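You operate a simulated robot arm through the tools that you are given. There is no shell and no other tool.

Carry out the task below with a simulated robot arm. There is one attempt and no reset: what you move stays moved.

JOB
Put the longest amber ribbed bead on top of the blue paperweight. Fetch the grey cork and set it on top of the orange spool. Take the amber paperweight and put it on the blue notebook. Take the small steel dish and leave it on the clear plate. The order is free. Set down upright: longest amber ribbed bead, amber paperweight.

The check looks at the end state, three seconds after you hand in, the way a careful person would. Anything else that was tipped, shoved, dropped, spilled or broken makes it a failure.

ROBOT AND FRAMES
A 7-joint arm with a two-finger parallel gripper, fixed in place. Base frame: the origin is at the foot of the arm, x ahead of it, y to its left, z up; the work surface is at about z = 0.85. Units: m, degrees, N and s.
Its first joint turns from -166.0 to 166.0 degrees. Payload 4.4 kg.
The TCP is the grasp point between the finger pads, 0.023 m short of the fingertips. In the tool frame z runs along the fingers and y along their closing line. Largest opening 0.094 m; finger width 0.038, thickness 0.01; the body of the gripper, 0.054 by 0.096 m, starts 0.039 m behind the TCP.
Orientation is that of the tool frame in the base frame, as [roll, pitch, yaw] about the fixed x, y, z axes, in that order (R = Rz(yaw) Ry(pitch) Rx(roll)). With the fingers straight down and closing along the base's y, the tool's x points along the base's -x, its y along +y and its z along -z.

CONTROLS
- The arm moves only by the tool send_rows. Its argument "rows" is a list of rows, each a list of 7 numbers: the shift along the tool's x, y, z in m, then the turn, a rotation vector about the tool's x, y, z in degrees, then the finger opening in m, from 0 to 0.094. In form: [[tx, ty, tz, wx, wy, wz, jaw], ...]. A call has 1 to 20 rows; each row shifts and turns the commanded pose from where the row before left it, along the tool's axes as they then stand. Each row takes 0.2 s and may step no farther than 0.05 m and 8.6 degrees from the row before; otherwise, or with a gripper value out of range, the whole call is refused. Where a pose cannot be reached the arm comes as near as it can. A force on the tool above 40 N (or 10 N above the force at the start of the call, whichever is more), or a blocked arm, ends the call early, and 0.2 s more pass. The fingers move at their own pace (about 0.072 m/s each) and stop on an object; they squeeze with about 36 N. The grip force told is the motor's: it shows also when the fingers shut on nothing. Time passes only in rows, and 0.2 s behind the last, so rows that do not move let the fingers close. The reply holds the time, the measured pose of the TCP, the force on the tool along the base axes, the opening and the grip force, in the units named above and with some noise, with the torque about the TCP (base axes, N m) and any sound that the robot's microphone picked up.
- Cameras (640 x 400 px; columns grow to the right, rows downward): "scene" is fixed at [0.2225, 0.4997, 1.4248]; the picture's right is [-0.34, -0.94, 0.00], its down [-0.61, 0.23, -0.76] and it looks along [0.71, -0.26, -0.65] (base axes); focal length 318 px, centre (320, 200). "wrist" rides on the gripper at [0.086, 0.016, -0.074] in the tool frame; the picture's right is [-0.18, 0.98, 0.00], its down [-0.58, -0.11, -0.81] and it looks along [-0.79, -0.15, 0.59] (tool axes); focal length 243 px, centre (320, 200). There is no depth. A picture from a camera that has moved, and an enlarged one, comes with that camera's place and axes in the base frame and with its lens.
- camera(camera): a new picture of that camera. The clock stands still meanwhile.
- zoom(camera, box): a new picture of the part [left, top, right, bottom] of that camera's present view, enlarged. The clock stands still meanwhile.
- job_done(): hands the job in; it is judged then, once.

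Nothing tells you positions but the pictures and the camera data. Unless the task says otherwise, let go and move clear before handing in.

The tools are called after "Request:" as a command line: name --pt "numbers of a row" for each row, then --argument value for the rest, lists and objects as JSON in quotes. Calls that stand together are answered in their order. send_rows: Moves the arm, as the interface text tells. Its arguments: {"type":"object","properties":{"rows":{"type":"array","items":{"type":"array","items":{"type":"number"}}}},"required":["rows"]} The other tools are called the same way: camera (camera) takes a picture; zoom (camera, box) takes an enlarged picture of a part of a camera's view; job_done () hands the job in.

At the start:

```text
time_s: 0.0
ee_pos: [0.751, 0.2348, 1.0855]
tcp_rot: [180.0, 0.0, -179.9]
wrist_force: [0.6, 0.0, -0.4]
ft_torque: [0.02, 0.03, 0.03]
finger_gap: 0.0943
grip_force: 0.0
```

scene: 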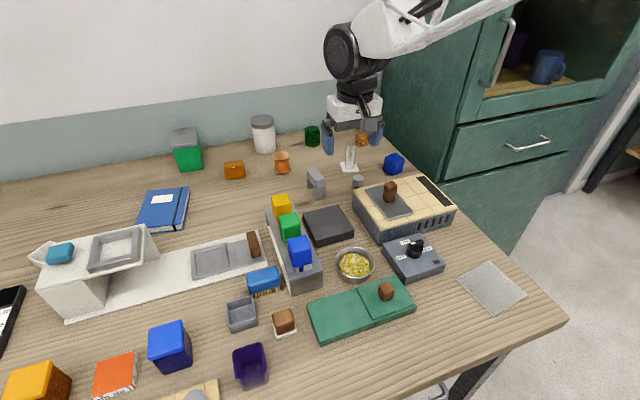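
wrist: 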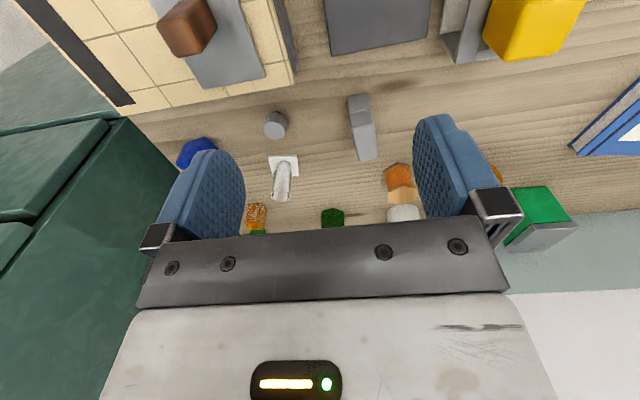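

I see a cluttered table; I need to identify the beads, paperweights, cork, spool, notebook, dish and clear plate. I'll zoom into parts of the scene picture first.

Request:
zoom --camera "scene" --box '[160, 100, 320, 200]'

Request:
zoom --camera "scene" --box '[290, 100, 450, 200]'

Request:
zoom --camera "scene" --box '[220, 190, 380, 290]'

Request:
zoom --camera "scene" --box '[340, 160, 540, 330]'

Request:
zoom --camera "scene" --box '[0, 180, 220, 330]'

Request:
zoom --camera "scene" --box '[0, 290, 180, 400]'

Request:
zoom --camera "scene" --box '[140, 290, 320, 400]'

```text
4.00 times, centred on (240, 150) of scene
camera zoom: at [0.2225, 0.4997, 1.4248], right [-0.34, -0.94, 0.0], down [-0.61, 0.23, -0.76], along [0.71, -0.26, -0.65], focal length 1274 px, centre (640, 400)
```

zoom: 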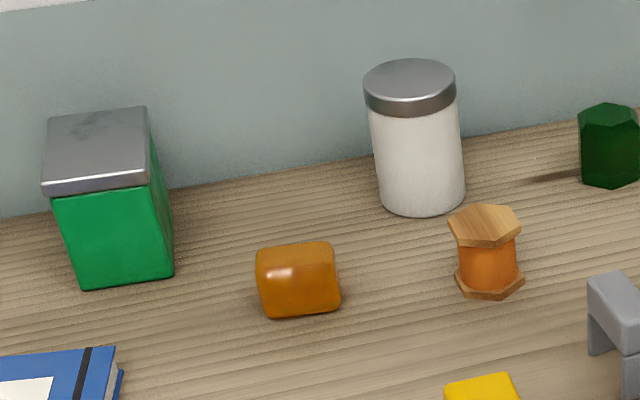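

```text
4.00 times, centred on (370, 150) of scene
camera zoom: at [0.2225, 0.4997, 1.4248], right [-0.34, -0.94, 0.0], down [-0.61, 0.23, -0.76], along [0.71, -0.26, -0.65], focal length 1274 px, centre (120, 400)
```

zoom: 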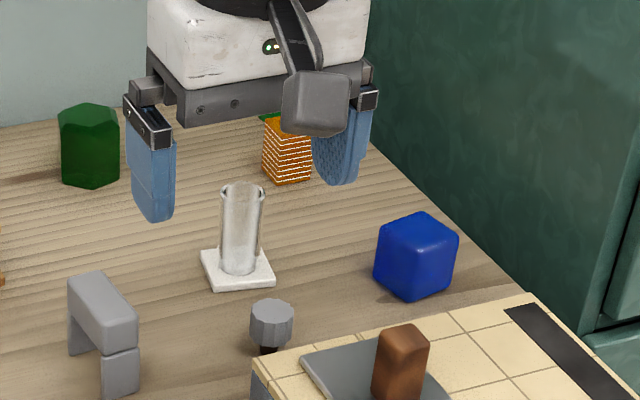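

```text
4.00 times, centred on (300, 240) of scene
camera zoom: at [0.2225, 0.4997, 1.4248], right [-0.34, -0.94, 0.0], down [-0.61, 0.23, -0.76], along [0.71, -0.26, -0.65], focal length 1274 px, centre (400, 40)
```

zoom: 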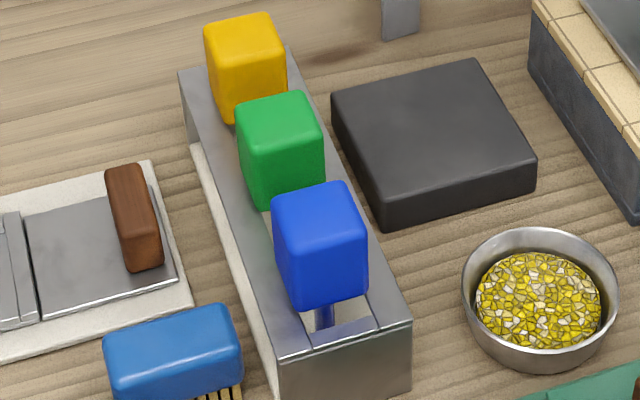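

```text
2.35 times, centred on (440, 245) of scene
camera zoom: at [0.2225, 0.4997, 1.4248], right [-0.34, -0.94, 0.0], down [-0.61, 0.23, -0.76], along [0.71, -0.26, -0.65], focal length 749 px, centre (38, 94)
```

zoom: 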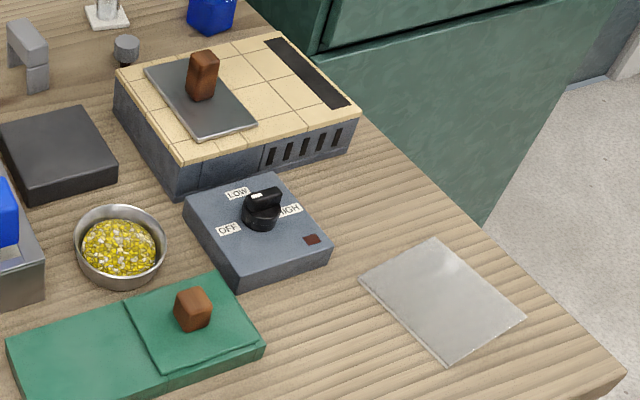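

```text
2.67 times, centred on (110, 255) of scene
camera zoom: at [0.2225, 0.4997, 1.4248], right [-0.34, -0.94, 0.0], down [-0.61, 0.23, -0.76], along [0.71, -0.26, -0.65], focal length 849 px, centre (880, 53)
```

zoom: 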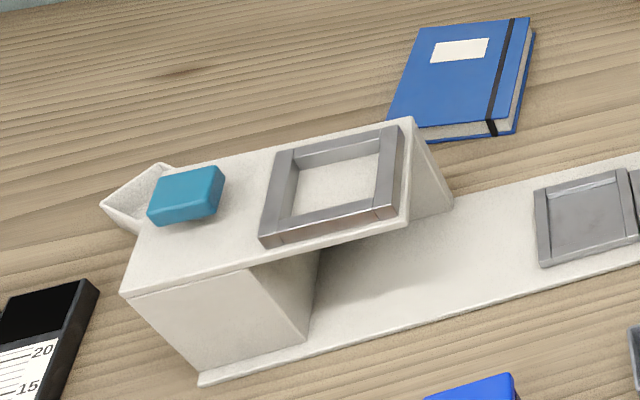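

```text
3.56 times, centred on (90, 345) of scene
camera zoom: at [0.2225, 0.4997, 1.4248], right [-0.34, -0.94, 0.0], down [-0.61, 0.23, -0.76], along [0.71, -0.26, -0.65], focal length 1132 px, centre (1138, -316)
```

zoom: 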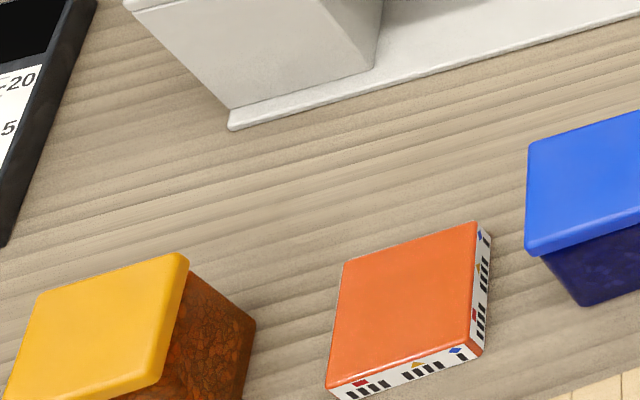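

```text
3.56 times, centred on (230, 345) of scene
camera zoom: at [0.2225, 0.4997, 1.4248], right [-0.34, -0.94, 0.0], down [-0.61, 0.23, -0.76], along [0.71, -0.26, -0.65], focal length 1132 px, centre (640, -316)
```

zoom: 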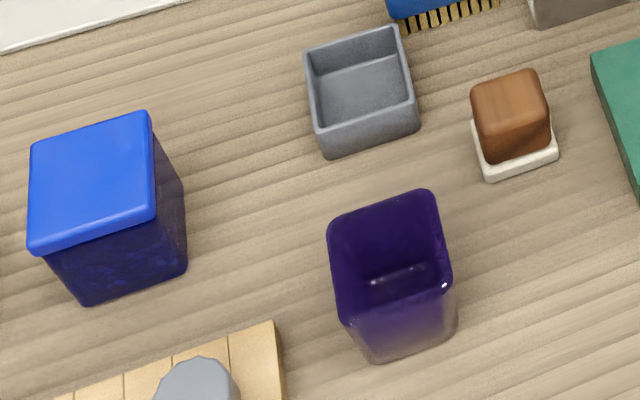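

The amber block at scene (235,170) looks like the amber paperweight, the blue cube at (393,164) the blue paperweight, the orange spool at (282,163), and an amber ribbed item is behind the gripper. I'll look closer with both cameras before moving.

Request:
zoom --camera "wrist" --box '[220, 140, 440, 250]'

Request:
zoom --camera "scene" --box '[340, 120, 400, 160]'

Request:
zoom --camera "scene" --box '[300, 150, 380, 210]'

Request:
zoom --camera "scene" --box '[150, 360, 250, 400]'

Request:
zoom --camera "scene" --box '[320, 230, 400, 290]'

```text
2.91 times, centred on (330, 195) of wrist
camera zoom: at [0.6637, 0.2507, 1.1598], right [0.18, 0.98, 0.0], down [0.58, -0.11, 0.81], along [0.79, -0.15, -0.59], focal length 706 px, centre (291, 214)
```

zoom: 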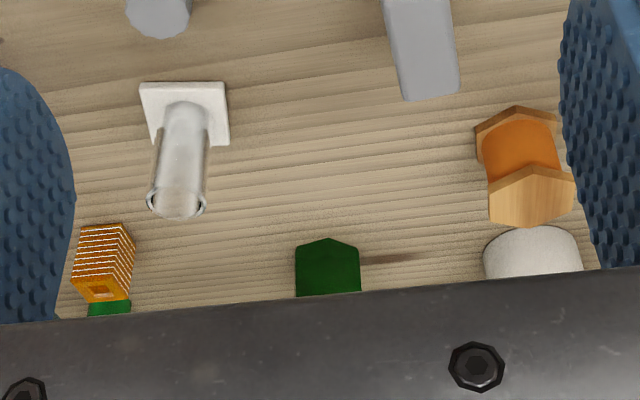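

```text
10.00 times, centred on (370, 140) of scene
camera zoom: at [0.2225, 0.4997, 1.4248], right [-0.34, -0.94, 0.0], down [-0.61, 0.23, -0.76], along [0.71, -0.26, -0.65], focal length 3184 px, centre (-180, 800)
```

zoom: 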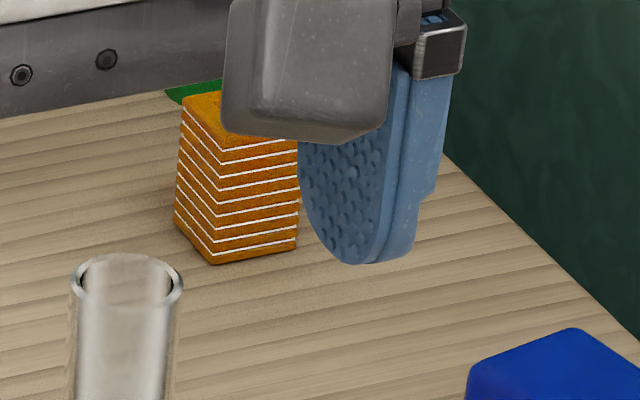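

```text
6.67 times, centred on (340, 180) of scene
camera zoom: at [0.2225, 0.4997, 1.4248], right [-0.34, -0.94, 0.0], down [-0.61, 0.23, -0.76], along [0.71, -0.26, -0.65], focal length 2123 px, centre (187, 333)
```

zoom: 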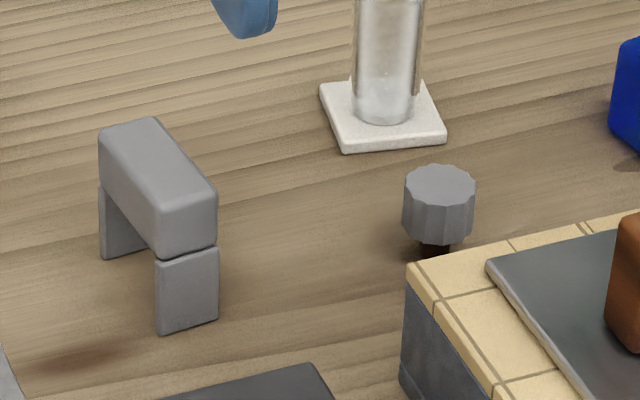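

```text
6.40 times, centred on (200, 380) of scene
camera zoom: at [0.2225, 0.4997, 1.4248], right [-0.34, -0.94, 0.0], down [-0.61, 0.23, -0.76], along [0.71, -0.26, -0.65], focal length 2038 px, centre (1088, -952)
```

zoom: 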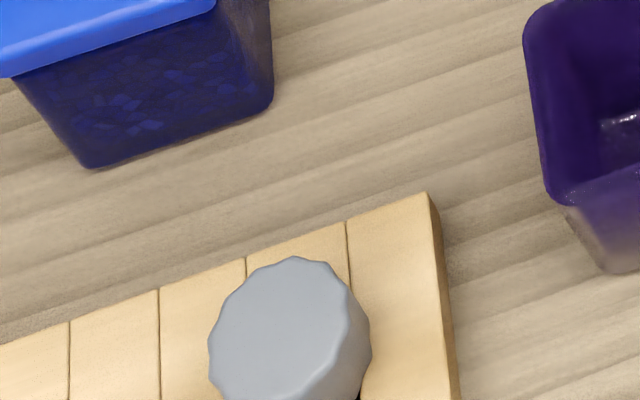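

```text
6.67 times, centred on (360, 260) of scene
camera zoom: at [0.2225, 0.4997, 1.4248], right [-0.34, -0.94, 0.0], down [-0.61, 0.23, -0.76], along [0.71, -0.26, -0.65], focal length 2123 px, centre (53, -200)
```

zoom: 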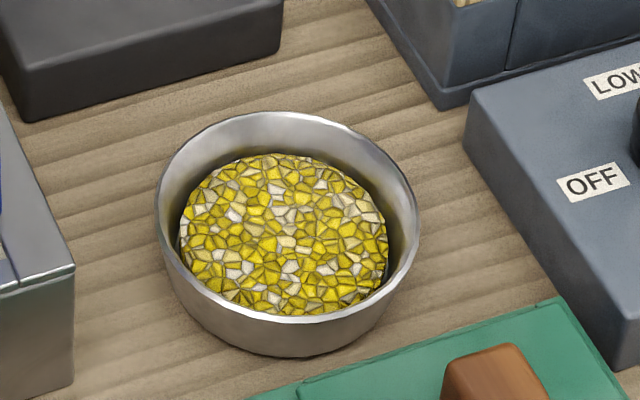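

The arm's gripper hides the bead corner of the table, so I'll raise and pull the arm back to reveal the far area, then look with both cameras.

Request:
send_rows --pt "0 0 -0.05 0 0 0 0.094" --pt "0 0 -0.05 0 0 0 0.094" --pt "0.05 0 0 0 0 0 0.094" --pt "0.05 0 0 0 0 0 0.094" --pt "0.05 0 0 0 0 0 0.094" --pt "0.05 -0.03 0 0 0 0 0.094" --pt "0.03 -0.05 0 0 0 0 0.094" --pt "0 -0.05 0 0 0 0 0.094" --pt "0 -0.05 0 0 0 0 0.094" --pt "0 -0.05 0 0 0 0 0.094"

Request:
camera --camera "scene"

Request:
camera --camera "wrist"

```text
refused: row 6 steps farther than a row can; nothing moved
```

```text
taken
```

scene: 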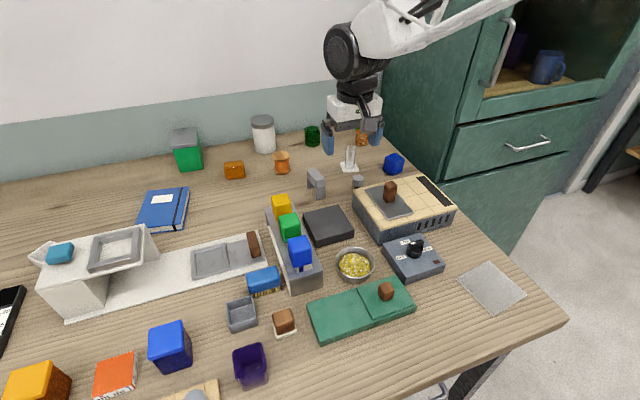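

```text
taken
camera wrist: at [0.6637, 0.2507, 1.1598], right [0.18, 0.98, 0.0], down [0.58, -0.11, 0.81], along [0.79, -0.15, -0.59], focal length 243 px, centre (320, 200)
```

wrist: 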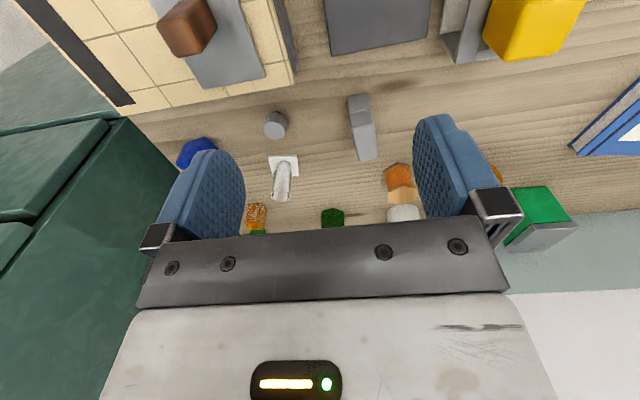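

The step was too long in combination; I'll resend with shorter mixed steps.

Request:
send_rows --pt "0 0 -0.05 0 0 0 0.094" --pt "0 0 -0.05 0 0 0 0.094" --pt "0.05 0 0 0 0 0 0.094" --pt "0.05 0 0 0 0 0 0.094" --pt "0.05 0 0 0 0 0 0.094" --pt "0.05 0 0 0 0 0 0.094" --pt "0.03 -0.03 0 0 0 0 0.094" --pt "0 -0.05 0 0 0 0 0.094" --pt "0 -0.05 0 0 0 0 0.094" --pt "0 -0.05 0 0 0 0 0.094" --pt "0 -0.04 0 0 0 0 0.094"

Request:
camera --camera "scene"

Request:
camera --camera "wrist"

```text
time_s: 2.4
ee_pos: [0.5179, 0.0122, 1.1843]
tcp_rot: [180.0, 0.0, -180.0]
wrist_force: [1.0, -0.1, 0.5]
ft_torque: [0.03, -0.04, 0.01]
finger_gap: 0.094
grip_force: 0.0
```

```text
taken
```

scene: 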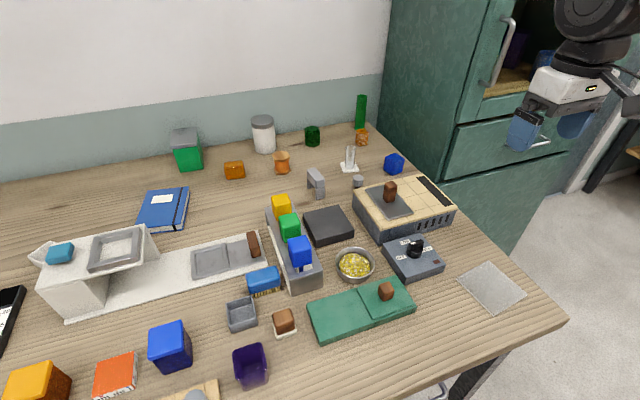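

```text
taken
camera wrist: at [0.4313, 0.0293, 1.2588], right [0.18, 0.98, 0.0], down [0.58, -0.11, 0.81], along [0.79, -0.15, -0.59], focal length 243 px, centre (320, 200)
```

wrist: 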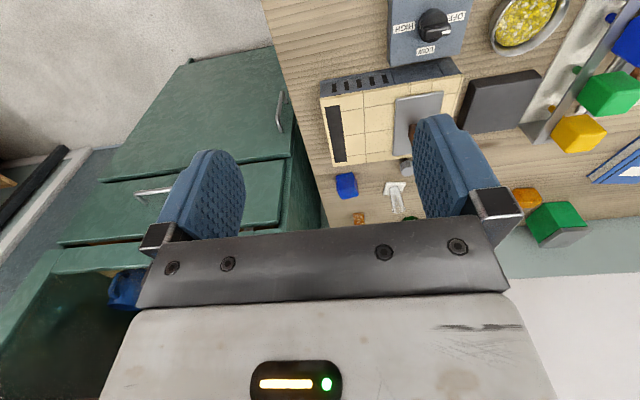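

Request:
zoom --camera "scene" --box '[330, 85, 410, 205]'

Request:
zoom --camera "scene" --box '[250, 110, 330, 185]'

Request:
zoom --camera "scene" --box '[220, 250, 420, 400]'

Request:
zoom --camera "scene" --box '[340, 120, 380, 150]'

```text
3.33 times, centred on (370, 145) of scene
camera zoom: at [0.2225, 0.4997, 1.4248], right [-0.34, -0.94, 0.0], down [-0.61, 0.23, -0.76], along [0.71, -0.26, -0.65], focal length 1062 px, centre (153, 383)
```

zoom: 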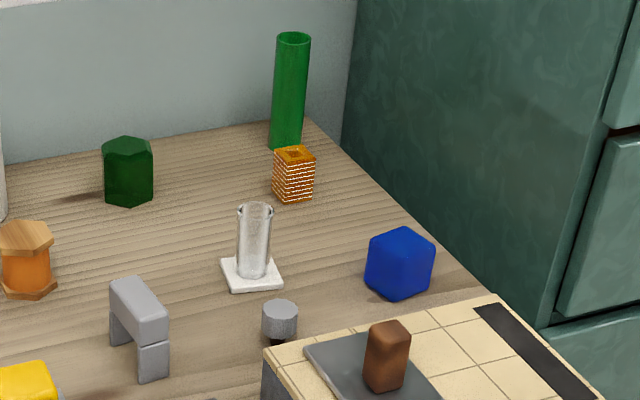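

```text
5.33 times, centred on (290, 148) of scene
camera zoom: at [0.2225, 0.4997, 1.4248], right [-0.34, -0.94, 0.0], down [-0.61, 0.23, -0.76], along [0.71, -0.26, -0.65], focal length 1698 px, centre (480, 480)
```

zoom: 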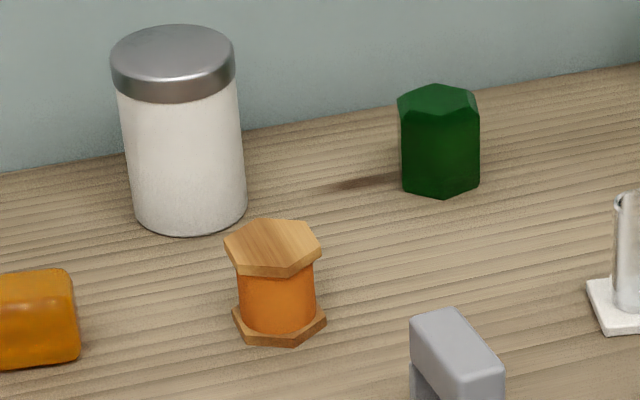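

```text
2.67 times, centred on (320, 325) of scene
camera zoom: at [0.2225, 0.4997, 1.4248], right [-0.34, -0.94, 0.0], down [-0.61, 0.23, -0.76], along [0.71, -0.26, -0.65], focal length 849 px, centre (320, -133)
```

zoom: 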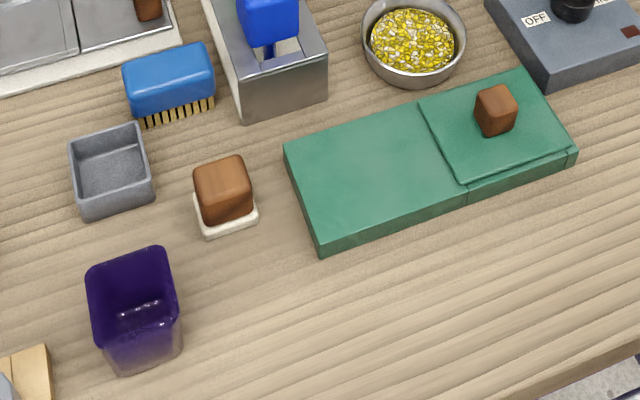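

```text
13.33 times, centred on (360, 135) of scene
camera zoom: at [0.2225, 0.4997, 1.4248], right [-0.34, -0.94, 0.0], down [-0.61, 0.23, -0.76], along [0.71, -0.26, -0.65], focal length 4246 px, centre (-213, 1067)
```

zoom: 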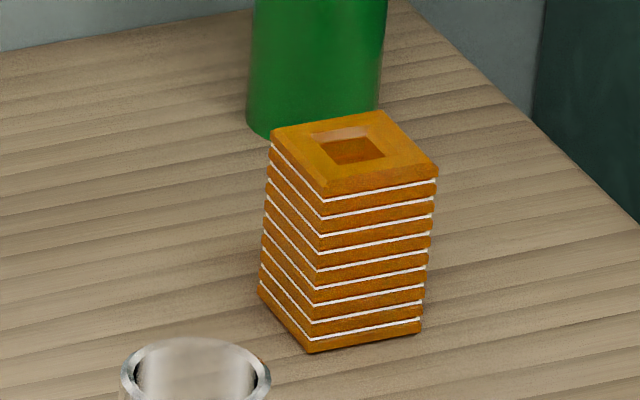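

The ribbed amber block at about (1.09, 0.02) is the only ribbed bead visible so far; a grey knob-like item at (0.86, 0.15) may be the cork. I'll survey the left and near parts of the table from above to check for other candidates.

Request:
send_rows --pt "0 0 -0.05 0 0 0 0.094" --pt "0 0 -0.05 0 0 0 0.094" --pt "0 0 -0.05 0 0 0 0.094" --pt "0 0.05 0 0 0 0 0.094" --pt "0 0.05 0 0 0 0 0.094" --pt "0 0.05 0 0 0 0 0.094" --pt "0 0.05 0 0 0 0 0.094" --pt "0 0.05 0 0 0 0 0.094" --pt "0 0.05 0 0 0 0 0.094" --pt "0 0.05 0 0 0 0 0.094" --pt "0 0.05 0 0 0 0 0.094"

Request:
camera --camera "wrist"

```text
time_s: 4.8
ee_pos: [0.5202, 0.4164, 1.337]
tcp_rot: [179.8, 0.1, 180.0]
wrist_force: [-1.1, -0.3, -0.6]
ft_torque: [-0.02, -0.02, -0.01]
finger_gap: 0.0939
grip_force: 0.1
```

```text
taken
camera wrist: at [0.4335, 0.4325, 1.4114], right [0.18, 0.98, 0.0], down [0.58, -0.11, 0.81], along [0.79, -0.15, -0.59], focal length 243 px, centre (320, 200)
```

wrist: 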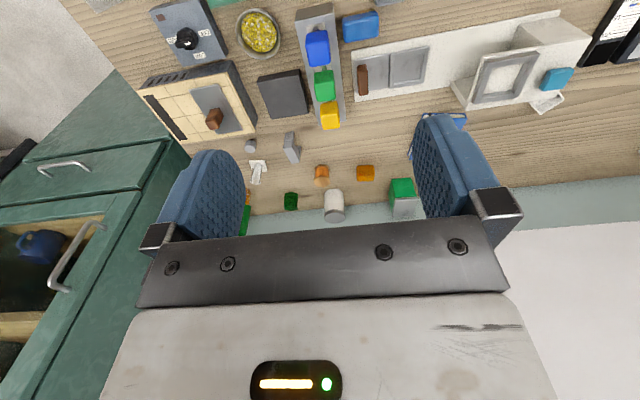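

I'll tilt the wrist so its camera looks straight down over the table for a plan-like view.

Request:
send_rows --pt "0 0 0 0 8 0 0.094" --pt "0 0 0 0 8 0 0.094" --pt "0 0 0 0 8 0 0.094" --pt "0 0 0 0 8 0 0.094" --pt "0 0 0 0 8 0 0.094" --pt "0 0 0 0 8 0 0.094"

Request:
camera --camera "wrist"

Request:
camera --camera "scene"

```text
time_s: 6.2
ee_pos: [0.521, 0.4158, 1.3358]
tcp_rot: [-180.0, -48.1, -179.9]
wrist_force: [0.2, -0.1, 0.2]
ft_torque: [0.01, -0.02, -0.07]
finger_gap: 0.0941
grip_force: 0.1
```

```text
taken
camera wrist: at [0.5183, 0.4309, 1.4499], right [0.12, 0.98, -0.14], down [0.99, -0.11, 0.11], along [0.09, -0.15, -0.98], focal length 243 px, centre (320, 200)
```

wrist: 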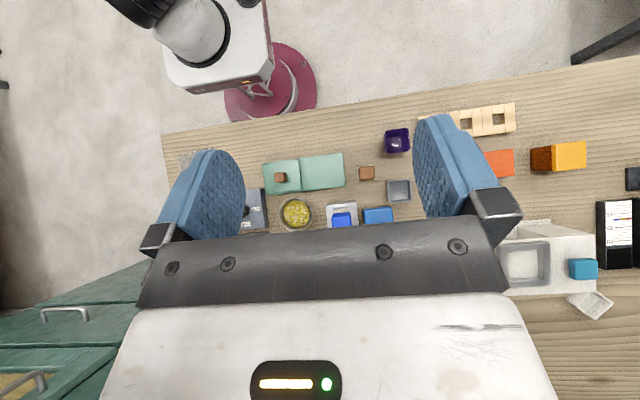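

```text
taken
```

scene: 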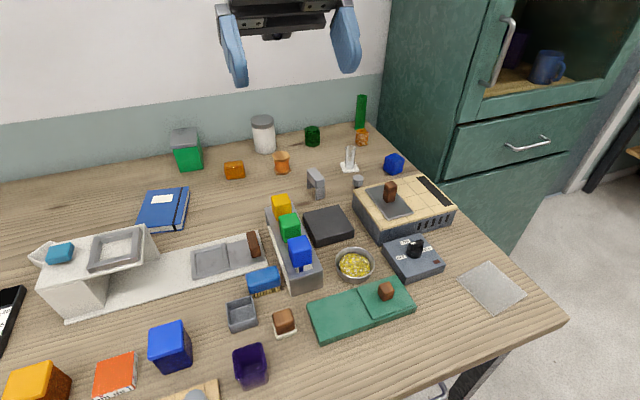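

Request:
zoom --camera "wrist" --box '[380, 80, 640, 240]'

Request:
zoom --camera "wrist" --box '[160, 110, 420, 250]'

```text
2.46 times, centred on (510, 160) of wrist
camera zoom: at [0.5183, 0.4309, 1.4499], right [0.12, 0.98, -0.14], down [0.99, -0.11, 0.11], along [0.09, -0.15, -0.98], focal length 597 px, centre (-148, 298)
```

zoom: 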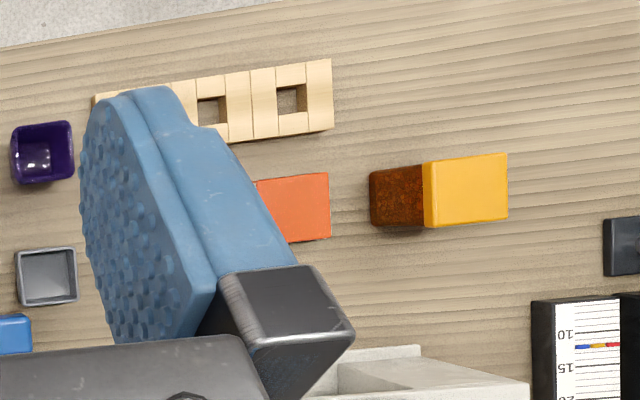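

```text
2.46 times, centred on (290, 180) of wrist
camera zoom: at [0.5183, 0.4309, 1.4499], right [0.12, 0.98, -0.14], down [0.99, -0.11, 0.11], along [0.09, -0.15, -0.98], focal length 597 px, centre (394, 249)
```

zoom: 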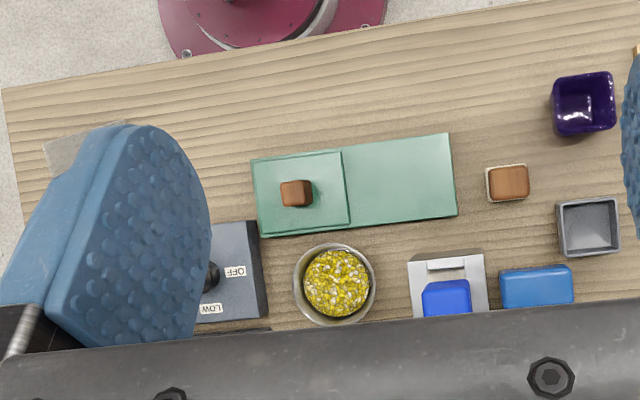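

There's a bamboo rack with square holes near (0.45, 0.65) carrying another grey knob. I'll shift left to view it and the left end of the table.

Request:
send_rows --pt "0 0.05 0 0 0 0 0.094" --pt "0 0.05 0 0 0 0 0.094" --pt "0 0.05 0 0 0 0 0.094" --pt "0 0.05 0 0 0 0 0.094" --pt "0 0.05 0 0 0 0 0.094" --pt "0 0.05 0 0 0 0 0.094"

Request:
camera --camera "wrist"

```text
time_s: 7.6
ee_pos: [0.5203, 0.7109, 1.3348]
tcp_rot: [179.8, -48.0, -179.9]
wrist_force: [-0.4, -1.4, 0.2]
ft_torque: [0.0, -0.08, 0.01]
finger_gap: 0.094
grip_force: 0.0
```

```text
taken
camera wrist: at [0.5187, 0.7274, 1.4488], right [0.12, 0.98, -0.14], down [0.99, -0.11, 0.11], along [0.09, -0.15, -0.98], focal length 243 px, centre (320, 200)
```

wrist: 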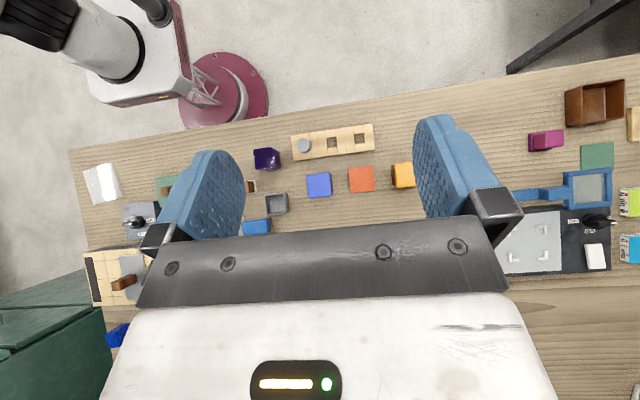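

Request:
zoom --camera "wrist" --box '[480, 60, 640, 290]'

Request:
zoom --camera "wrist" --box '[230, 110, 430, 240]'

Request:
zoom --camera "wrist" --box '[70, 140, 220, 240]'

```text
1.74 times, centred on (560, 175) of wrist
camera zoom: at [0.5187, 0.7274, 1.4488], right [0.12, 0.98, -0.14], down [0.99, -0.11, 0.11], along [0.09, -0.15, -0.98], focal length 422 px, centre (-97, 244)
```

zoom: 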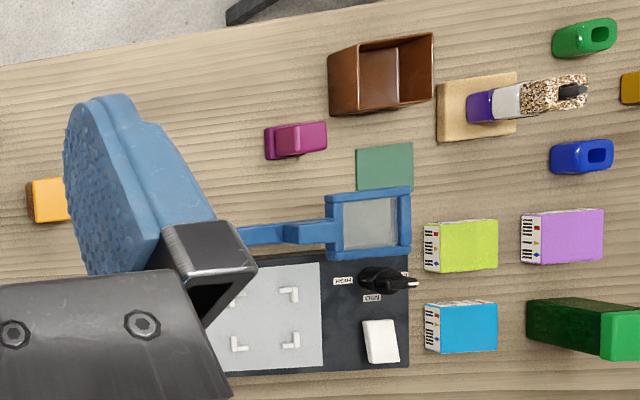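

```text
3.08 times, centred on (330, 175) of wrist
camera zoom: at [0.5187, 0.7274, 1.4488], right [0.12, 0.98, -0.14], down [0.99, -0.11, 0.11], along [0.09, -0.15, -0.98], focal length 746 px, centre (289, 277)
```

zoom: 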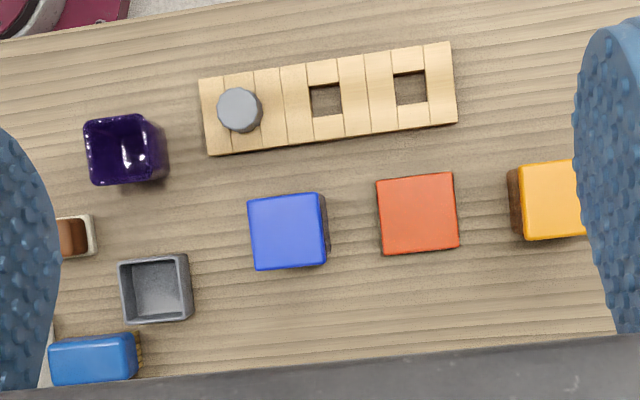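

```text
4.00 times, centred on (145, 190) of wrist
camera zoom: at [0.5187, 0.7274, 1.4488], right [0.12, 0.98, -0.14], down [0.99, -0.11, 0.11], along [0.09, -0.15, -0.98], focal length 970 px, centre (1020, 240)
```

zoom: 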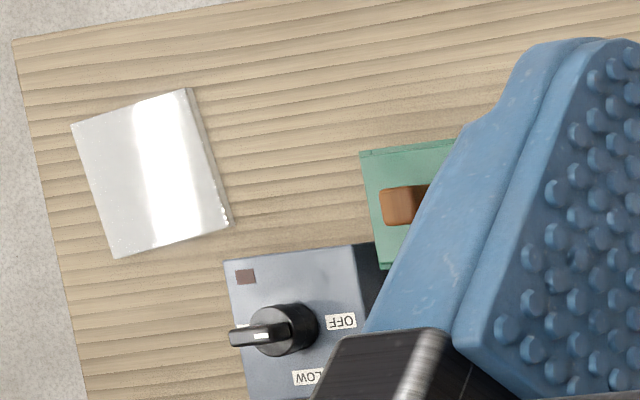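

The table continues further left with more objects (boxes, beads?). I'll shift further left to see the rest.

Request:
send_rows --pt "0 0.05 0 0 0 0 0.094" --pt "0 0.05 0 0 0 0 0.094" --pt "0 0.05 0 0 0 0 0.094" --pt "0 0.05 0 0 0 0 0.094" --pt "0 0.04 0 0 0 0 0.094" --pt "0 0 0 0 0 0 0.094"

Request:
camera --camera "wrist"

Request:
zoom --camera "wrist" --box '[440, 60, 640, 270]'

Request:
zoom --camera "wrist" --box '[220, 60, 440, 250]'

```text
time_s: 9.0
ee_pos: [0.5092, 0.9421, 1.319]
tcp_rot: [-179.8, -48.0, 179.9]
wrist_force: [-0.7, -0.2, -0.3]
ft_torque: [-0.04, 0.02, -0.01]
finger_gap: 0.0942
grip_force: 0.0
out of reach, approached as far as the arm can: row 4, 5
```

```text
taken
camera wrist: at [0.5079, 0.9581, 1.4328], right [0.12, 0.98, -0.14], down [0.99, -0.11, 0.11], along [0.09, -0.15, -0.98], focal length 243 px, centre (320, 200)
```

wrist: 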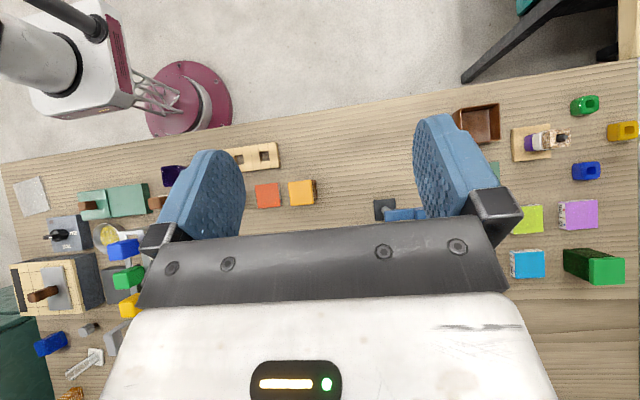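

```text
1.90 times, centred on (540, 165) of wrist
camera zoom: at [0.5079, 0.9581, 1.4328], right [0.12, 0.98, -0.14], down [0.99, -0.11, 0.11], along [0.09, -0.15, -0.98], focal length 462 px, centre (-99, 267)
```

zoom: 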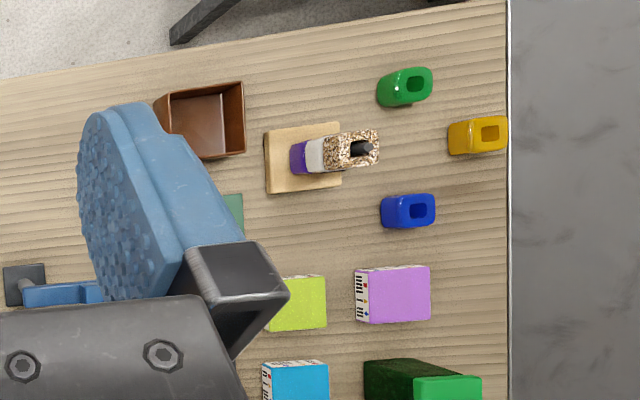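

```text
2.11 times, centred on (330, 155) of wrist
camera zoom: at [0.5079, 0.9581, 1.4328], right [0.12, 0.98, -0.14], down [0.99, -0.11, 0.11], along [0.09, -0.15, -0.98], focal length 511 px, centre (299, 295)
```

zoom: 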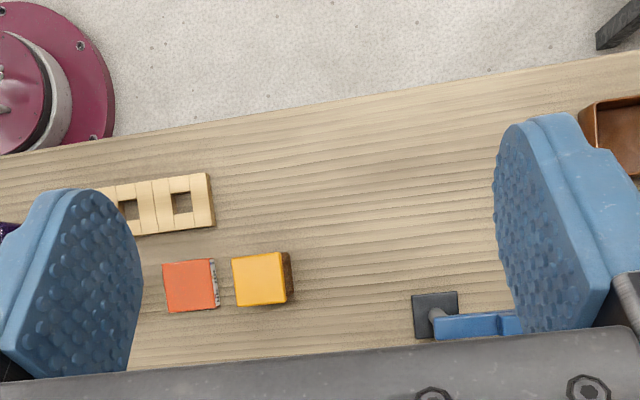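

Left region holds plain beads and boxes. I'll untilt the wrist here to look forward at the far-left part of the table.

Request:
send_rows --pt "0 0 0 0 -8 0 0.094" --pt "0 0 0 0 -8 0 0.094" --pt "0 0 0 0 -8 0 0.094" --pt "0 0 0 0 -8 0 0.094" --pt "0 0 0 0 -8 0 0.094" --pt "0 0 0 0 -8 0 0.094"

Request:
camera --camera "wrist"

Request:
zoom --camera "wrist" --box '[420, 0, 640, 230]'

Request:
zoom --camera "wrist" --box '[180, 0, 440, 240]'

```text
time_s: 10.4
ee_pos: [0.5104, 0.9397, 1.3205]
tcp_rot: [-179.9, 0.0, 180.0]
wrist_force: [-0.1, 0.3, -0.7]
ft_torque: [0.02, -0.03, -0.01]
finger_gap: 0.0939
grip_force: 0.0
```

```text
taken
camera wrist: at [0.4236, 0.9559, 1.3936], right [0.18, 0.98, 0.0], down [0.58, -0.11, 0.81], along [0.79, -0.15, -0.59], focal length 243 px, centre (320, 200)
```

wrist: 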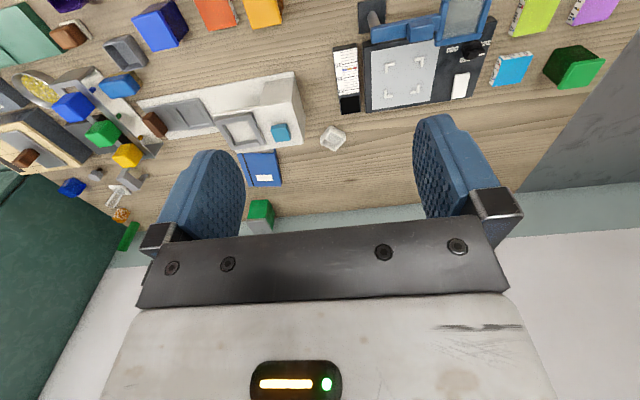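

```text
1.74 times, centred on (530, 115) of wrist
camera zoom: at [0.4236, 0.9559, 1.3936], right [0.18, 0.98, 0.0], down [0.58, -0.11, 0.81], along [0.79, -0.15, -0.59], focal length 422 px, centre (-45, 348)
```

zoom: 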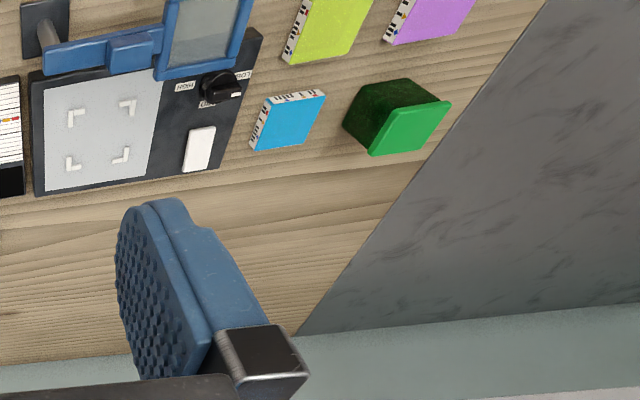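

```text
1.67 times, centred on (310, 120) of wrist
camera zoom: at [0.4236, 0.9559, 1.3936], right [0.18, 0.98, 0.0], down [0.58, -0.11, 0.81], along [0.79, -0.15, -0.59], focal length 404 px, centre (337, 333)
```

zoom: 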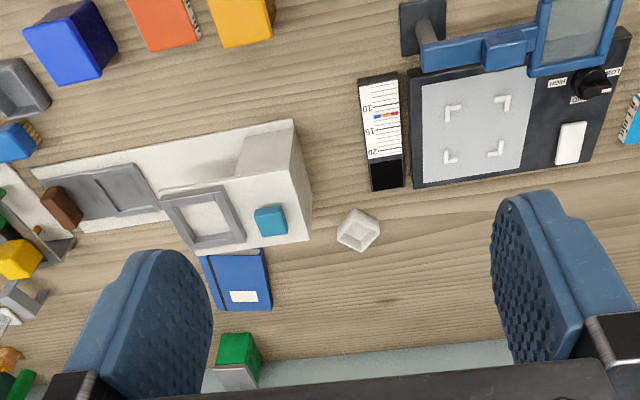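

No other ribbed beads are visible. Now I compare the square grey dish and the round metal bowl closely to decide which is the "small steel dish".

Request:
zoom --camera "scene" --box '[215, 285, 271, 345]'

Request:
zoom --camera "scene" --box '[325, 235, 385, 295]'

Request:
zoom --camera "scene" --box '[340, 165, 380, 195]'

Request:
zoom --camera "scene" --box '[160, 370, 220, 400]'

Request:
zoom --camera "scene" --box '[450, 250, 540, 320]'

```text
6.67 times, centred on (243, 315) of scene
camera zoom: at [0.2225, 0.4997, 1.4248], right [-0.34, -0.94, 0.0], down [-0.61, 0.23, -0.76], along [0.71, -0.26, -0.65], focal length 2123 px, centre (833, -567)
```

zoom: 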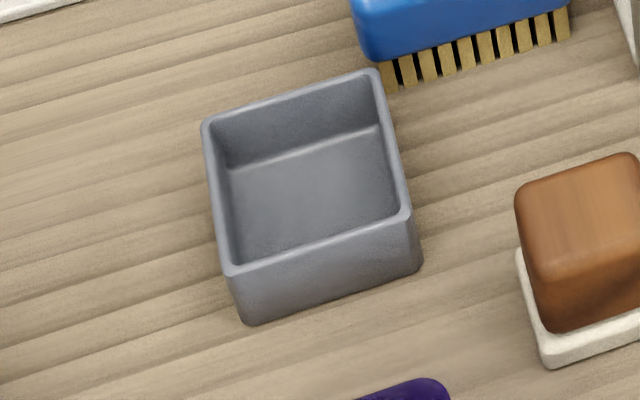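

```text
6.67 times, centred on (355, 265) of scene
camera zoom: at [0.2225, 0.4997, 1.4248], right [-0.34, -0.94, 0.0], down [-0.61, 0.23, -0.76], along [0.71, -0.26, -0.65], focal length 2123 px, centre (87, -233)
```

zoom: 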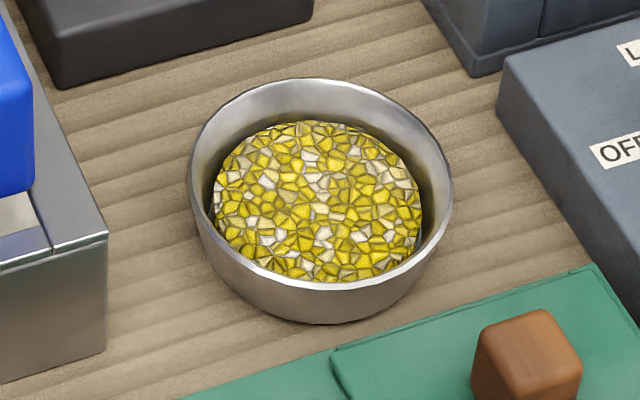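

```text
13.33 times, centred on (360, 180) of scene
camera zoom: at [0.2225, 0.4997, 1.4248], right [-0.34, -0.94, 0.0], down [-0.61, 0.23, -0.76], along [0.71, -0.26, -0.65], focal length 4246 px, centre (-213, 467)
```

zoom: 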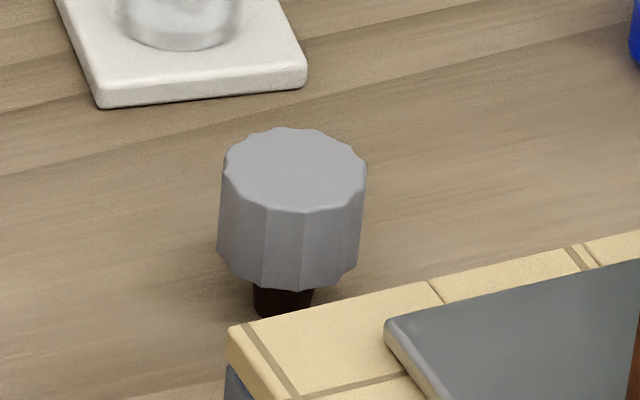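

```text
10.67 times, centred on (190, 385) of scene
camera zoom: at [0.2225, 0.4997, 1.4248], right [-0.34, -0.94, 0.0], down [-0.61, 0.23, -0.76], along [0.71, -0.26, -0.65], focal length 3397 px, centre (1707, -1773)
```

zoom: 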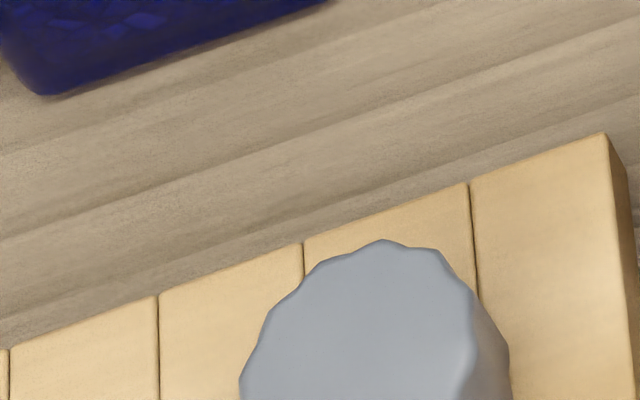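

```text
5.71 times, centred on (495, 285) of scene
camera zoom: at [0.2225, 0.4997, 1.4248], right [-0.34, -0.94, 0.0], down [-0.61, 0.23, -0.76], along [0.71, -0.26, -0.65], focal length 1820 px, centre (-680, -286)
```

zoom: 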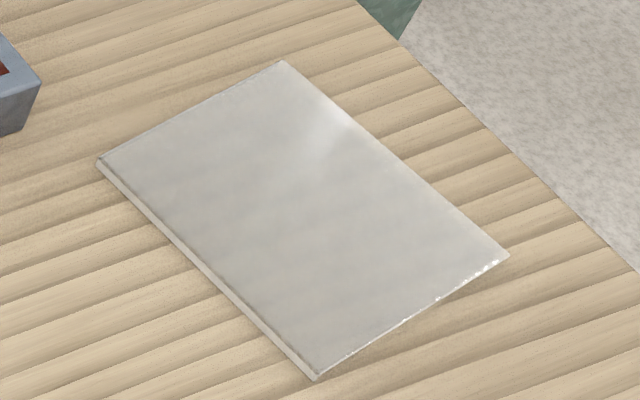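

The round metallic bowl is clearly steel, while the square tray is matte slate. There are two grey fluted knobs, so I'll go look closely at the one in the bamboo rack from an oblique angle.

Request:
send_rows --pt "0.026 -0.028 0.024 0 0 0 0.094" --pt "0.026 -0.028 0.024 0 0 0 0.094" --pt "0.026 -0.028 0.024 0 0 0 0.094" --pt "0.026 -0.028 0.024 0 0 0 0.094" --pt "0.026 -0.028 0.024 0 0 0 0.094" --pt "0.026 -0.028 0.024 0 0 0 0.094" --pt "0.026 -0.028 0.024 0 0 0 0.094" --pt "0.026 -0.028 0.024 0 0 0 0.094" --pt "0.026 -0.028 0.024 0 0 0 0.094" --pt "0.026 -0.028 0.024 0 0 0 0.094"

Request:
camera --camera "wrist"

```text
time_s: 12.8
ee_pos: [0.3033, 0.6448, 1.0383]
tcp_rot: [-177.0, -1.0, 175.7]
wrist_force: [0.2, -0.3, 0.0]
ft_torque: [-0.02, 0.02, 0.01]
finger_gap: 0.0939
grip_force: 0.1
stopped in row 10: the arm was blocked; the commanded pose is now the measured one
```

```text
taken
camera wrist: at [0.2189, 0.6707, 1.1134], right [0.26, 0.96, -0.06], down [0.59, -0.11, 0.8], along [0.77, -0.24, -0.6], focal length 243 px, centre (320, 200)
```

wrist: 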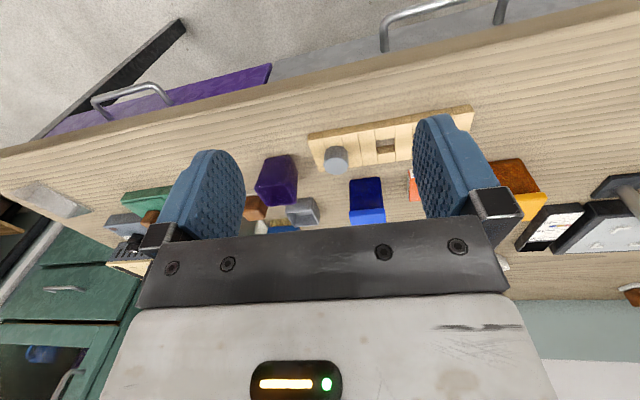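

The arm blocked near its own limits (no contact force). I'll look at the rack item from here.

Request:
zoom --camera "wrist" --box '[290, 90, 480, 210]'

Request:
camera --camera "scene"

```text
3.33 times, centred on (385, 150) of wrist
camera zoom: at [0.2189, 0.6707, 1.1134], right [0.26, 0.96, -0.06], down [0.59, -0.11, 0.8], along [0.77, -0.24, -0.6], focal length 809 px, centre (103, 367)
```

zoom: 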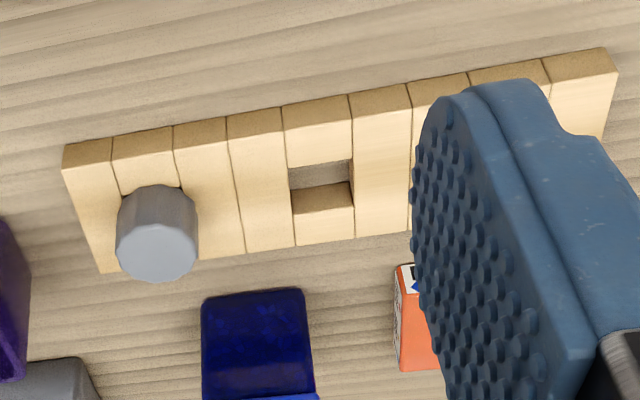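

```text
taken
```

scene: 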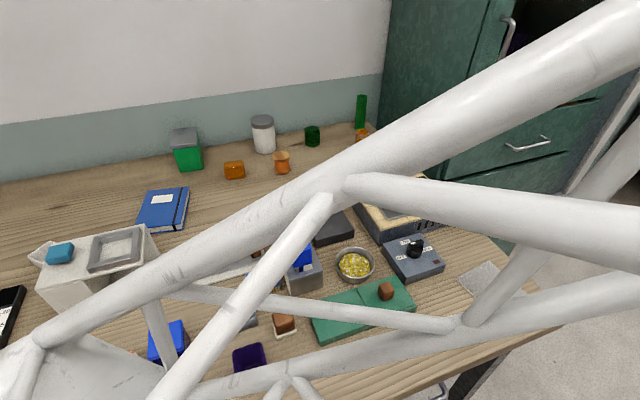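

The rack peg and the free-standing knob look alike, so I'll straighten the tool, rise, and go view the free-standing one at (0.86, 0.15) from a lower angle.

Request:
send_rows --pt "0 0 -0.05 -3 -1 -4.3 0.094" --pt "0 0 -0.05 0 0 0 0.094" --pt "0 0 -0.05 0 0 0 0.094" --pt "0 -0.05 0 0 0 0 0.094" --pt "0 -0.05 0 0 0 0 0.094" --pt "0 -0.05 0 0 0 0 0.094" --pt "-0.03 -0.04 0 0 0 0 0.094" --pt "-0.03 -0.04 0 0 0 0 0.094" --pt "-0.035 -0.035 0 0 0 0 0.094" --pt "-0.035 -0.035 0 0 0 0 0.094" --pt "-0.04 -0.03 0 0 0 0 0.094" --pt "-0.04 -0.03 0 0 0 0 0.094" --pt "-0.04 -0.03 0 0 0 0 0.094" --pt "-0.04 -0.03 0 0 0 0 0.094"

Request:
camera --camera "wrist"

Request:
camera --camera "scene"

```text
time_s: 15.8
ee_pos: [0.593, 0.2305, 1.1914]
tcp_rot: [179.8, 0.1, -179.6]
wrist_force: [0.0, 0.0, 0.4]
ft_torque: [-0.01, 0.01, 0.01]
finger_gap: 0.0941
grip_force: 0.1
```

```text
taken
camera wrist: at [0.5071, 0.2451, 1.2664], right [0.18, 0.98, 0.01], down [0.58, -0.11, 0.81], along [0.79, -0.14, -0.59], focal length 243 px, centre (320, 200)
```

wrist: 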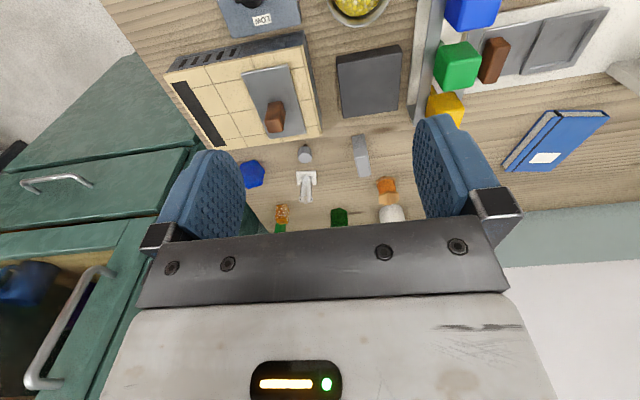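

```text
taken
```

scene: 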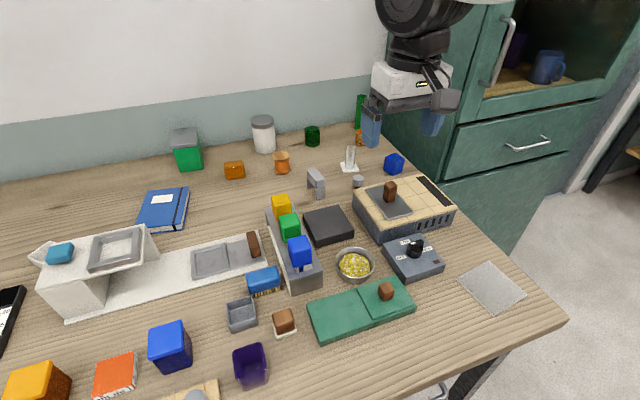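

Request:
send_rows --pt "-0.045 0 0.02 0 0 0 0.094" --pt "-0.045 0 0.02 0 0 0 0.094" --pt "-0.045 0 0.02 0 0 0 0.094" --pt "0 0 0 0 -8 0 0.094" --pt "0 0 0 0 -8 0 0.094" --pt "0 0 0 0 -4 0 0.094"

Request:
camera --camera "wrist"

Request:
zoom --camera "wrist" --box '[240, 60, 440, 220]'

```text
time_s: 17.2
ee_pos: [0.7278, 0.2295, 1.1319]
tcp_rot: [179.7, 20.0, -179.8]
wrist_force: [-0.6, -0.5, -0.8]
ft_torque: [0.01, 0.0, -0.01]
finger_gap: 0.094
grip_force: 0.0
```

```text
taken
camera wrist: at [0.6211, 0.2446, 1.1726], right [0.17, 0.98, 0.07], down [0.27, -0.11, 0.96], along [0.95, -0.14, -0.29], focal length 243 px, centre (320, 200)
```

wrist: 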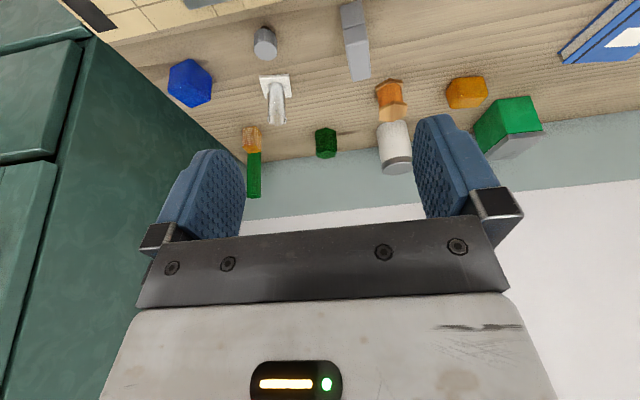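

```text
2.50 times, centred on (340, 140) of wrist
camera zoom: at [0.6211, 0.2446, 1.1726], right [0.17, 0.98, 0.07], down [0.27, -0.11, 0.96], along [0.95, -0.14, -0.29], focal length 606 px, centre (270, 350)
```

zoom: 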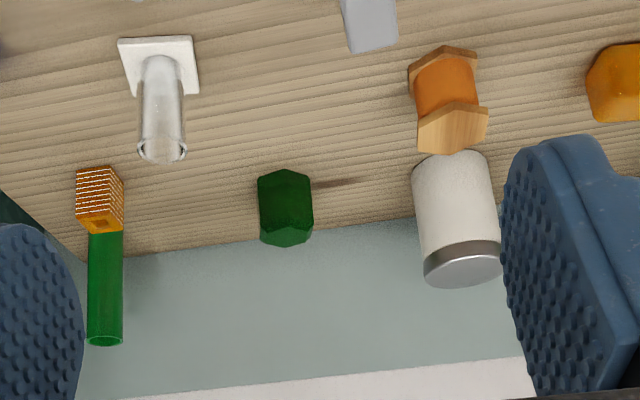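

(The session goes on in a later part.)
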